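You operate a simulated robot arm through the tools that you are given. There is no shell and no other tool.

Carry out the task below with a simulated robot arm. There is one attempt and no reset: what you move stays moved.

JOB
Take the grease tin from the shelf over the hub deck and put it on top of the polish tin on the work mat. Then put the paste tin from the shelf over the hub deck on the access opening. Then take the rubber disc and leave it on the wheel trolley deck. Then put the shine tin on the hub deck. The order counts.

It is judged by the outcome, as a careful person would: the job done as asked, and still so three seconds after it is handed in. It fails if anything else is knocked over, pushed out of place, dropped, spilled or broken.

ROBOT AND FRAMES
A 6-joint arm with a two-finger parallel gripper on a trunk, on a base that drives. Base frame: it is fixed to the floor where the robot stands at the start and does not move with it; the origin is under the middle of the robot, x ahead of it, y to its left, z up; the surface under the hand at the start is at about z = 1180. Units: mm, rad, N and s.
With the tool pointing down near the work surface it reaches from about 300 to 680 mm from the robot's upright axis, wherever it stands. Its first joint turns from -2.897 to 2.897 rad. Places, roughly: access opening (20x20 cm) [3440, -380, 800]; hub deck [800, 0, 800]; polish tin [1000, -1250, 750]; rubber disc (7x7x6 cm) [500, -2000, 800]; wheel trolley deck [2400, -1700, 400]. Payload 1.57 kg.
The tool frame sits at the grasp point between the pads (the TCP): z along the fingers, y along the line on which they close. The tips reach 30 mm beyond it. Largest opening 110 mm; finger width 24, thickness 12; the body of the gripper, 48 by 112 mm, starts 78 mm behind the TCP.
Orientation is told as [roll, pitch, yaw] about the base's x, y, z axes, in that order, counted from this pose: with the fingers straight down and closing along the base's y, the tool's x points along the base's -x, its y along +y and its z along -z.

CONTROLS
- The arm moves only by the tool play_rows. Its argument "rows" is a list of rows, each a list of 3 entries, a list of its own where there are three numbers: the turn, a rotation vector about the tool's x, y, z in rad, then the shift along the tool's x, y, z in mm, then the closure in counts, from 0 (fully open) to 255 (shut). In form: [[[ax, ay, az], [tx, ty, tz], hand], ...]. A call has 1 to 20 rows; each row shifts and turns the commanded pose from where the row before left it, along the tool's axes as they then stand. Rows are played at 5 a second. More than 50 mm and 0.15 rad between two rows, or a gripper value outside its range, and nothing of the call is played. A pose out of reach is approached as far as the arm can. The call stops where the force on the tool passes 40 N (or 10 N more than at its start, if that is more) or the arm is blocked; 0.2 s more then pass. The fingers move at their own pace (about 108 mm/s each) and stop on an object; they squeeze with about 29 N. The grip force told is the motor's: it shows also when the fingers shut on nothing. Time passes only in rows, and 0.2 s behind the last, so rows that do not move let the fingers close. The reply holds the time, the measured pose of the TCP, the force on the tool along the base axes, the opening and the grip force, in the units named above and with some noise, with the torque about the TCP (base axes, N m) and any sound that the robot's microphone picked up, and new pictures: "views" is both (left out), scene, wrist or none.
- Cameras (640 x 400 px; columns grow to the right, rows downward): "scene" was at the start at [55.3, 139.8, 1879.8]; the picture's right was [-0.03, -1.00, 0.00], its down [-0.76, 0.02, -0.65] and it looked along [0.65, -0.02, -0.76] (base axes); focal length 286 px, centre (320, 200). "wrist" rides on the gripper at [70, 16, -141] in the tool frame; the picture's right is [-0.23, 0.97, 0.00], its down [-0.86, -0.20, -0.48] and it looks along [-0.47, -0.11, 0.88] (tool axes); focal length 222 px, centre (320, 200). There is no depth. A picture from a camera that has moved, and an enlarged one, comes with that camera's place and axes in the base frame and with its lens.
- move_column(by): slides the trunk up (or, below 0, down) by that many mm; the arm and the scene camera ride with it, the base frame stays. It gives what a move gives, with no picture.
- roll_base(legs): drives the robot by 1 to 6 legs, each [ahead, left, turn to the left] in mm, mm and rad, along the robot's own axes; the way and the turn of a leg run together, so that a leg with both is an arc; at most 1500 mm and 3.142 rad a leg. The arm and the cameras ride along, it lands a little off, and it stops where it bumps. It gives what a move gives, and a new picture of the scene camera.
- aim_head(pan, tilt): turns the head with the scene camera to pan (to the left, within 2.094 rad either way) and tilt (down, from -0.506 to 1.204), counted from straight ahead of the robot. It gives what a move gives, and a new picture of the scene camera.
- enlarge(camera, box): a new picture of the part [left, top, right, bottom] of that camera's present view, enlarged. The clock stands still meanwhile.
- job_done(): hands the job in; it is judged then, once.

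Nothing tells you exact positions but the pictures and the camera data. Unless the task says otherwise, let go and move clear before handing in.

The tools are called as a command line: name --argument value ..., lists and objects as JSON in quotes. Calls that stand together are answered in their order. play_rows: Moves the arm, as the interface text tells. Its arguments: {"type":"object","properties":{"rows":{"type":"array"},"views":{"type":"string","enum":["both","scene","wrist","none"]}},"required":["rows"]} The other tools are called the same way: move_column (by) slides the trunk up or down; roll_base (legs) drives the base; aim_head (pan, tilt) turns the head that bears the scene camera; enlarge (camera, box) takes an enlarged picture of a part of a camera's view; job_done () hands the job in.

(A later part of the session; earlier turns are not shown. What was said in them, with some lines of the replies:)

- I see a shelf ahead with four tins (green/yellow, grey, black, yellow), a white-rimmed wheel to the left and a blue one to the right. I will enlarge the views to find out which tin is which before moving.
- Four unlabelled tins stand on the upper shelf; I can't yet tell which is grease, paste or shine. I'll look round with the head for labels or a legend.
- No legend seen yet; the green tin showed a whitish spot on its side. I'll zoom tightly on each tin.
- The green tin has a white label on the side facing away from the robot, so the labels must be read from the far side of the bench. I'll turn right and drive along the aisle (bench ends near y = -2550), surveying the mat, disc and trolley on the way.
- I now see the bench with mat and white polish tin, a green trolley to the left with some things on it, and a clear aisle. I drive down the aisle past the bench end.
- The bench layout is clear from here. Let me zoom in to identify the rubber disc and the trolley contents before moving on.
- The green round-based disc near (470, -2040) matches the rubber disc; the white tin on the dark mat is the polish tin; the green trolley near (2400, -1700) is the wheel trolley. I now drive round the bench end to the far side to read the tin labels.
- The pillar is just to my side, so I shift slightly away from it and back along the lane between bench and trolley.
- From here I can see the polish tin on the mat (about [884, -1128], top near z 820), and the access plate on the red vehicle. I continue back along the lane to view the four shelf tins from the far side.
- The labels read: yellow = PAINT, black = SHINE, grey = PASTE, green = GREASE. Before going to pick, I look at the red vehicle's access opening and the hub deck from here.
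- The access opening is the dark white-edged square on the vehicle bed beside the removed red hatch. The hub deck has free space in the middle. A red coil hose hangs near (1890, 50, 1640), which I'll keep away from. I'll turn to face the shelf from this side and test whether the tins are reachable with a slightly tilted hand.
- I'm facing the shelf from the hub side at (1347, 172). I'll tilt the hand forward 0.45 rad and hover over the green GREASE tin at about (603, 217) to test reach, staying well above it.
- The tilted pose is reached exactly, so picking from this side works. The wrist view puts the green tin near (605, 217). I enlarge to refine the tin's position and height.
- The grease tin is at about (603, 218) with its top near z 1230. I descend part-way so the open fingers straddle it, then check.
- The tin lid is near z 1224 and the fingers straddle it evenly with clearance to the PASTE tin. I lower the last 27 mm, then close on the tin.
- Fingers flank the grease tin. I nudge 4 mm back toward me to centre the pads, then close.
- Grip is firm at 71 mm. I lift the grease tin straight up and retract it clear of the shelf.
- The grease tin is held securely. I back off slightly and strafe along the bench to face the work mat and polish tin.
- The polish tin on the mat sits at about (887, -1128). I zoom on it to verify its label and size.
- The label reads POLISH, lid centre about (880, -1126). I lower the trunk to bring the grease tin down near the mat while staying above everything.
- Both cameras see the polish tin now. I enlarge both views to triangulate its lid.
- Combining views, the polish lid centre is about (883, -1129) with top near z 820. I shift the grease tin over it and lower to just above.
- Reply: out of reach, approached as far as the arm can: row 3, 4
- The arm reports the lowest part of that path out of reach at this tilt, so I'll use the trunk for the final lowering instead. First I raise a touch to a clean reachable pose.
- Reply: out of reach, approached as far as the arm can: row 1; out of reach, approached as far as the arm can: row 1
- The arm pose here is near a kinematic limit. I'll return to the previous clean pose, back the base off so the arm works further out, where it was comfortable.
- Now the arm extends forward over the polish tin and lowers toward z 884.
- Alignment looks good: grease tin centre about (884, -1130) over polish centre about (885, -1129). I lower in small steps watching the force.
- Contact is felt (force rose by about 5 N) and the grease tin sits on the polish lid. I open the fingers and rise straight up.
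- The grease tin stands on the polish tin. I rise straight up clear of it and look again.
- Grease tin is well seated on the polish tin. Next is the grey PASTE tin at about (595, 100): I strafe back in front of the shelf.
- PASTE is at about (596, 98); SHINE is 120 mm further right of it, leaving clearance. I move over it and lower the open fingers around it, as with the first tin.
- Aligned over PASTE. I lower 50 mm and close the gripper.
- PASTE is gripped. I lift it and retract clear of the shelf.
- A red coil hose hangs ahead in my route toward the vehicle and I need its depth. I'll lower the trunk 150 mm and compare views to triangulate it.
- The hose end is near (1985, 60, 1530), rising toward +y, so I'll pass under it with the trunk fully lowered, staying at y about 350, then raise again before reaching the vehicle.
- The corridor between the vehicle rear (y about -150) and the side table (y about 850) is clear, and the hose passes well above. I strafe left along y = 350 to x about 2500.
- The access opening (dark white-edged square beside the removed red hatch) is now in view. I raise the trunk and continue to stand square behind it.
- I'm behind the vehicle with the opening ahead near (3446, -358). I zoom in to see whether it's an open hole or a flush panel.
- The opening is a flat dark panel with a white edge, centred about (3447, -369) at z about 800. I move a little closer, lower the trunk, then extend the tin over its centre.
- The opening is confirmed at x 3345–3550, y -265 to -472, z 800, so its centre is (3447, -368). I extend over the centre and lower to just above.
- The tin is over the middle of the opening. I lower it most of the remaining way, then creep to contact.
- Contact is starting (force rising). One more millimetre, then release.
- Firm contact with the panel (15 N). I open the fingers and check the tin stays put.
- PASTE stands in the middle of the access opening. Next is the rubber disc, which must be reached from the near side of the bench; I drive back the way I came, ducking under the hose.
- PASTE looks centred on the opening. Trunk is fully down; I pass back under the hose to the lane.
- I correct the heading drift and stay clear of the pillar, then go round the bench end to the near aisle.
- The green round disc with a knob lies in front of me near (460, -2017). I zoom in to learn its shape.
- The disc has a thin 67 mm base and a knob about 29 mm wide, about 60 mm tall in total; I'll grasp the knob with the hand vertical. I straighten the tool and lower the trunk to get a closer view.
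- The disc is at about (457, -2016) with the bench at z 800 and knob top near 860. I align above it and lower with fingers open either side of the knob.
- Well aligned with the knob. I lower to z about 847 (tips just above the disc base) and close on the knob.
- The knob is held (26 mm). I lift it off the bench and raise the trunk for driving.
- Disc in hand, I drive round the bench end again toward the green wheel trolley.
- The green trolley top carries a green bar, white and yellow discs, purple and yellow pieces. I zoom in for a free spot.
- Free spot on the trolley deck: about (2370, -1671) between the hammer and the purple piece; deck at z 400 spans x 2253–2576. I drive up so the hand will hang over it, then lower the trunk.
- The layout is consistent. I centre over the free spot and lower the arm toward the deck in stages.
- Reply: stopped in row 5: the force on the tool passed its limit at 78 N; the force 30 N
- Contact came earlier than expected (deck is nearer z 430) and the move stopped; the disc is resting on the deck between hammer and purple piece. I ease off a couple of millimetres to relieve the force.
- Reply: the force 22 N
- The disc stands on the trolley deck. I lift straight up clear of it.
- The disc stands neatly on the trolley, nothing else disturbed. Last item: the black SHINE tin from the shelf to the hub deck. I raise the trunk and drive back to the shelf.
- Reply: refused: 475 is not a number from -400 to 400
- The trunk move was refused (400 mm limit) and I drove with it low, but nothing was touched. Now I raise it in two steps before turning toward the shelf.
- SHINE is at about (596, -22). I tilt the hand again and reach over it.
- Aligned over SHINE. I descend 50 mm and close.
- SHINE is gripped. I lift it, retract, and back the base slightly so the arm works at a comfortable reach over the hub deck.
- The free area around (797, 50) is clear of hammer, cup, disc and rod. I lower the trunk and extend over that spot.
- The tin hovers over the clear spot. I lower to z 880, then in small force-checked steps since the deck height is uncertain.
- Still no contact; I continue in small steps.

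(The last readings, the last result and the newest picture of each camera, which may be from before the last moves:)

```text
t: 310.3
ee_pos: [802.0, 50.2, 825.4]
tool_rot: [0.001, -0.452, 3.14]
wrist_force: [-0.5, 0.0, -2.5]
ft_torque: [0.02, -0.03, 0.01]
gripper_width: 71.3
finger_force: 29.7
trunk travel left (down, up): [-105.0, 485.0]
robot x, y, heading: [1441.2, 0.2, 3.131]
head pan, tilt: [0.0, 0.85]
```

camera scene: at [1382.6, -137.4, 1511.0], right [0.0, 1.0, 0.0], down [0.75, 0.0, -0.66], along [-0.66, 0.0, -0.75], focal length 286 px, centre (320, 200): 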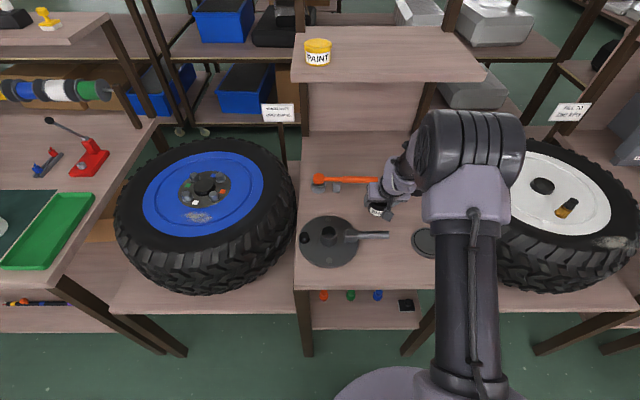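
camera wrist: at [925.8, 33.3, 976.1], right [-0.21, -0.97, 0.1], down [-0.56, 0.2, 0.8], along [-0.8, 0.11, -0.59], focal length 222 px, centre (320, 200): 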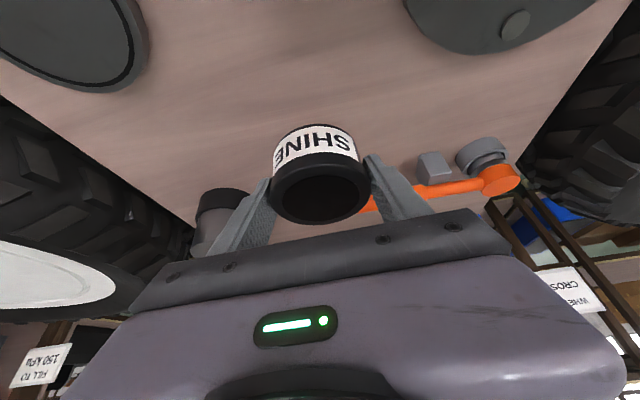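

play_rows --rows '[[[0, 0, 0], [0.87, 0, 1.8], 255], [[0, 0, 0], [0.87, 0, 1.8], 255], [[0, 0, 0], [0.87, 0, 1.8], 255], [[0, 0, 0], [0, 0, 0], 255]]' --views "wrist"

enlarge --camera "scene" --box '[330, 160, 430, 235]'

```text
t: 311.3
ee_pos: [801.9, 50.9, 820.5]
tool_rot: [0.002, -0.452, 3.139]
wrist_force: [-0.2, -0.9, -2.2]
ft_torque: [-0.03, 0.04, 0.0]
gripper_width: 71.2
finger_force: 29.4
trunk travel left (down, up): [-105.0, 485.0]
robot x, y, heading: [1446.7, 1.3, 3.132]
head pan, tilt: [0.0, 0.85]
camera wrist: at [926.5, 33.9, 916.6], right [-0.21, -0.97, 0.1], down [-0.56, 0.2, 0.8], along [-0.8, 0.11, -0.59], focal length 222 px, centre (320, 200)
```

wrist: 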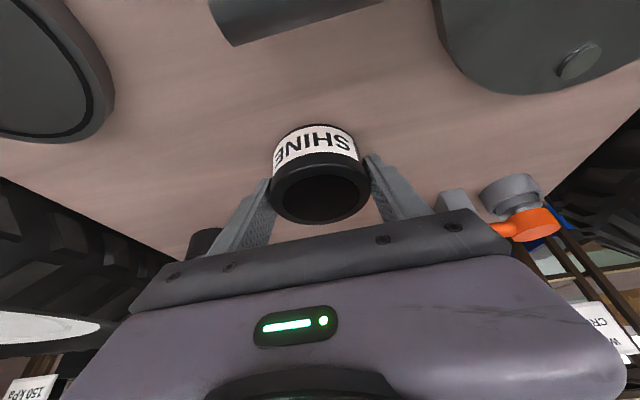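

```text
5.33 times, centred on (380, 198) of scene
camera zoom: at [1382.7, -137.4, 1511.0], right [0.0, 1.0, 0.0], down [0.75, 0.0, -0.66], along [-0.66, 0.0, -0.75], focal length 1525 px, centre (0, 213)
```

zoom: 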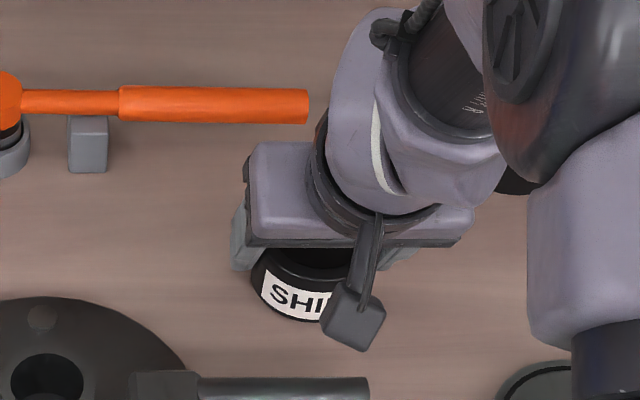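

A contact shadow is appearing under the tin; nearly there. I keep creeping down.

play_rows --rows '[[[0, 0, 0], [0.65, 0, 1.35], 255], [[0, 0, 0], [0.65, 0, 1.35], 255], [[0, 0, 0], [0.65, 0, 1.35], 255], [[0, 0, 0], [0, 0, 0], 255]]' --views "none"

```text
t: 312.3
ee_pos: [802.0, 50.9, 817.3]
tool_rot: [-0.001, -0.457, 3.139]
wrist_force: [-4.0, 0.4, 24.0]
ft_torque: [-0.51, 0.18, 0.0]
gripper_width: 71.8
finger_force: 29.2
trunk travel left (down, up): [-105.0, 485.0]
robot x, y, heading: [1444.5, -4.2, 3.139]
head pan, tilt: [0.0, 0.85]
```

Contact made with the hub deck (about 26 N). I ease up slightly and check the force before releasing.

play_rows --rows '[[[0, 0, 0], [-0.6, 0, -1.25], 255], [[0, 0, 0], [0, 0, 0], 255]]' --views "none"

```text
t: 312.9
ee_pos: [802.1, 50.8, 817.4]
tool_rot: [0.0, -0.454, 3.138]
wrist_force: [-6.5, 1.0, 16.9]
ft_torque: [-0.27, 0.54, -0.17]
gripper_width: 71.3
finger_force: 28.7
trunk travel left (down, up): [-105.0, 485.0]
robot x, y, heading: [1441.6, 0.8, 3.14]
head pan, tilt: [0.0, 0.85]
```

play_rows --rows '[[[0, 0, 0], [-0.4, 0, -0.9], 255], [[0, 0, 0], [0, 0, 0], 255]]' --views "none"

```text
t: 313.5
ee_pos: [802.2, 50.6, 817.1]
tool_rot: [-0.001, -0.451, 3.137]
wrist_force: [-2.9, 1.7, 6.1]
ft_torque: [0.15, 0.37, -0.01]
gripper_width: 71.4
finger_force: 28.7
trunk travel left (down, up): [-105.0, 485.0]
robot x, y, heading: [1445.6, -1.8, 3.139]
head pan, tilt: [0.0, 0.85]
```

Light contact now. I open the fingers.

play_rows --rows '[[[0, 0, 0], [0, 0, 0], 140], [[0, 0, 0], [0, 0, 0], 60], [[0, 0, 0], [0, 0, 0], 20], [[0, 0, 0], [0, 0, 0], 20]]' --views "wrist"

```text
t: 314.5
ee_pos: [803.3, 50.1, 817.7]
tool_rot: [0.0, -0.454, 3.136]
wrist_force: [-0.9, -0.1, 0.6]
ft_torque: [0.01, 0.04, -0.02]
gripper_width: 101.5
finger_force: 0.1
trunk travel left (down, up): [-105.0, 485.0]
robot x, y, heading: [1439.8, 0.4, 3.133]
head pan, tilt: [0.0, 0.85]
camera wrist: at [926.5, 33.5, 914.4], right [-0.21, -0.97, 0.1], down [-0.56, 0.2, 0.8], along [-0.8, 0.11, -0.59], focal length 222 px, centre (320, 200)
```

wrist: 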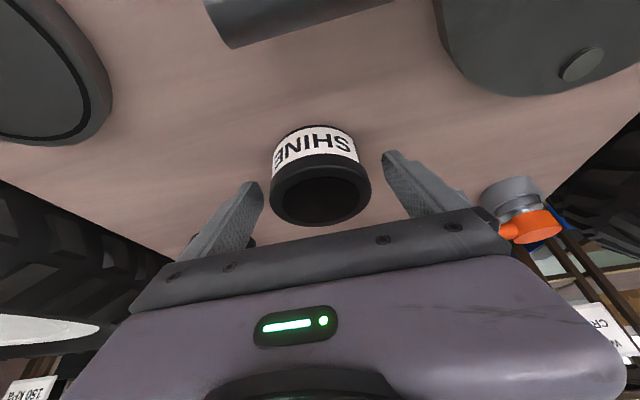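

SHINE stands on the hub deck. I rise straight up and retract clear.

play_rows --rows '[[[0, 0, 0], [-4.35, 0, -9.0], 15], [[0, 0, 0], [-8.7, 0, -18], 10], [[0, 0, 0], [-10.9, 0, -22.5], 0], [[0, 0, 0], [-10.9, 0, -22.5], 0], [[0, 0, 0], [-10.9, 0, -22.5], 0], [[0, 0, 0], [-10.9, 0, -22.5], 0], [[0, 0, 0], [31.5, 0, -15.2], 0], [[0, 0, 0], [36, 0, -17.4], 0], [[0, 0, 0], [36, 0, -17.4], 0], [[0, 0, 0], [0, 0, 0], 0]]'

move_column --by 370

roll_base --legs '[[-60, 0, 0]]'

enlarge --camera "scene" --box '[270, 150, 430, 310]'

```text
t: 316.7
ee_pos: [917.5, 51.1, 946.3]
tool_rot: [0.001, -0.452, 3.138]
wrist_force: [-0.2, -0.3, -1.1]
ft_torque: [-0.02, 0.0, 0.01]
gripper_width: 109.9
finger_force: 0.0
trunk travel left (down, up): [-105.0, 485.0]
robot x, y, heading: [1444.5, 0.8, 3.134]
head pan, tilt: [0.0, 0.85]
camera scene: at [1382.9, -137.4, 1510.9], right [0.0, 1.0, 0.0], down [0.75, 0.0, -0.66], along [-0.66, 0.0, -0.75], focal length 286 px, centre (320, 200)
camera wrist: at [1042.1, 33.7, 1043.7], right [-0.21, -0.97, 0.1], down [-0.56, 0.2, 0.8], along [-0.8, 0.11, -0.59], focal length 222 px, centre (320, 200)
```

scene: 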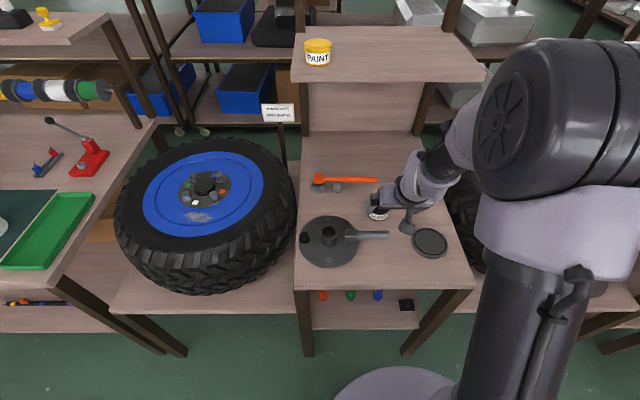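
wrist: 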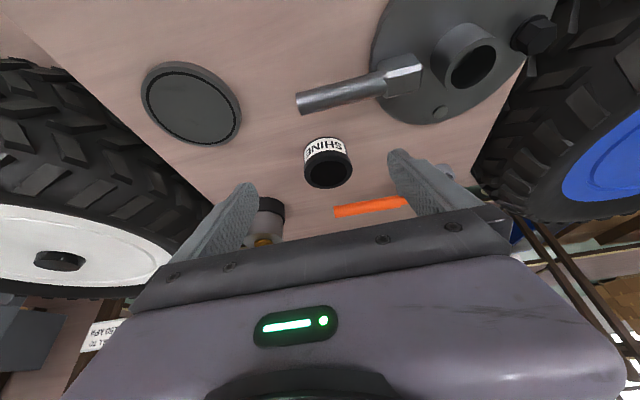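

```text
t: 320.3
ee_pos: [917.6, 50.7, 1316.9]
tool_rot: [0.0, -0.452, 3.137]
wrist_force: [0.3, 0.0, 0.7]
ft_torque: [0.0, -0.02, -0.01]
gripper_width: 109.8
finger_force: 0.0
trunk travel left (down, up): [-475.0, 115.0]
robot x, y, heading: [1443.1, -0.0, 3.139]
head pan, tilt: [0.0, 0.85]
```

```text
t: 321.2
ee_pos: [977.6, 50.8, 1318.9]
tool_rot: [0.001, -0.455, 3.138]
wrist_force: [1.0, -0.2, -0.6]
ft_torque: [0.0, 0.01, 0.0]
gripper_width: 110.3
finger_force: 0.1
trunk travel left (down, up): [-475.0, 115.0]
robot x, y, heading: [1505.9, -1.5, 3.137]
head pan, tilt: [0.0, 0.85]
camera scene: at [1444.1, -137.7, 1881.0], right [0.0, 1.0, 0.0], down [0.75, 0.0, -0.66], along [-0.66, 0.0, -0.75], focal length 286 px, centre (320, 200)
```

scene: 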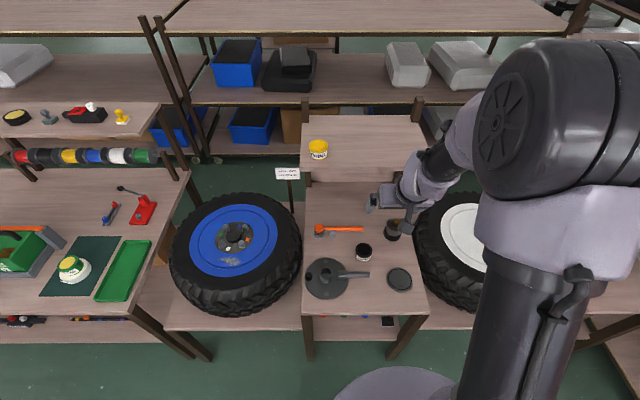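

```text
2.50 times, centred on (350, 230) of scene
camera zoom: at [1444.1, -137.7, 1881.0], right [0.0, 1.0, 0.0], down [0.75, 0.0, -0.66], along [-0.66, 0.0, -0.75], focal length 715 px, centre (245, 125)
```

zoom: 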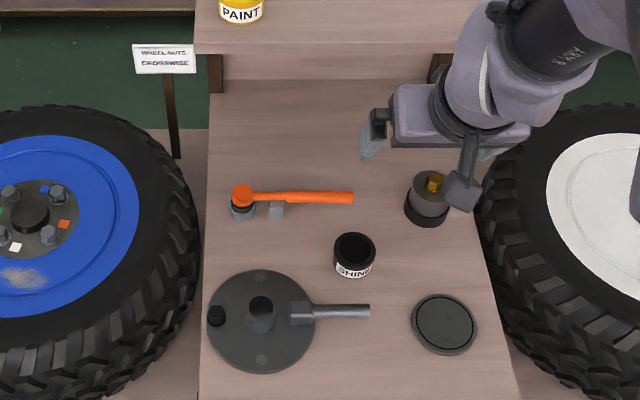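

SHINE stands clear on the hub deck. I do a last check on the grease/polish stack.

enlarge --camera "scene" --box '[20, 220, 180, 320]'

enlarge --camera "scene" --box '[310, 210, 430, 310]'

```text
4.00 times, centred on (100, 270) of scene
camera zoom: at [1444.1, -137.7, 1881.0], right [0.0, 1.0, 0.0], down [0.75, 0.0, -0.66], along [-0.66, 0.0, -0.75], focal length 1144 px, centre (1200, -80)
```

zoom: 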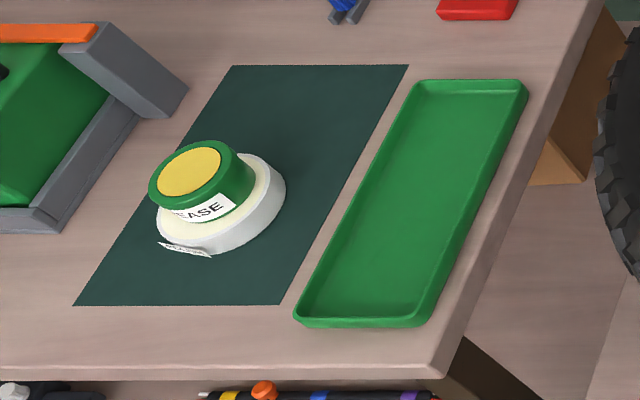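

```text
4.00 times, centred on (370, 260) of scene
camera zoom: at [1444.1, -137.7, 1881.0], right [0.0, 1.0, 0.0], down [0.75, 0.0, -0.66], along [-0.66, 0.0, -0.75], focal length 1144 px, centre (120, -40)
```

zoom: 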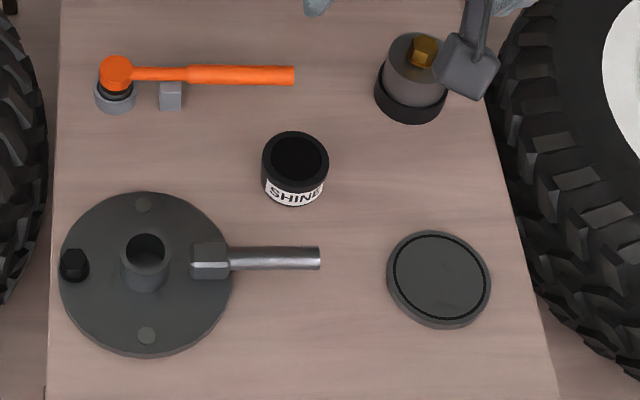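

The grease tin sits on the polish tin and the shine tin stands on the hub deck. I earlier saw the paste tin on the access opening and the rubber disc on the trolley deck. The hand is empty and clear, so I hand the job in.

job_done

```text
The job is handed in.
```

The job is done in the order you asked, and I've handed it in; I don't have the verdict yet.

1. **Grease tin:** it stands on top of the polish tin on the work mat, a few millimetres off centre. I checked it again just before handing in.
2. **Paste tin:** it stands in the middle of the access opening on the red vehicle. I last saw it while driving away, because it was out of view at the end.
3. **Rubber disc:** it is upright on the wheel trolley deck, between the hammer and the purple piece. I last saw it right after placing it. The deck was about 30 mm higher than I expected, so the disc touched down with a brief 78 N push. I eased off and released it, and nothing on the trolley looked out of place afterwards.
4. **Shine tin:** it stands in the open middle of the hub deck. I checked it again just before handing in.

Once I drove with the trunk still lowered, because the robot refused my move to raise it. Nothing was touched. At handing in, the hand was empty and clear of everything.
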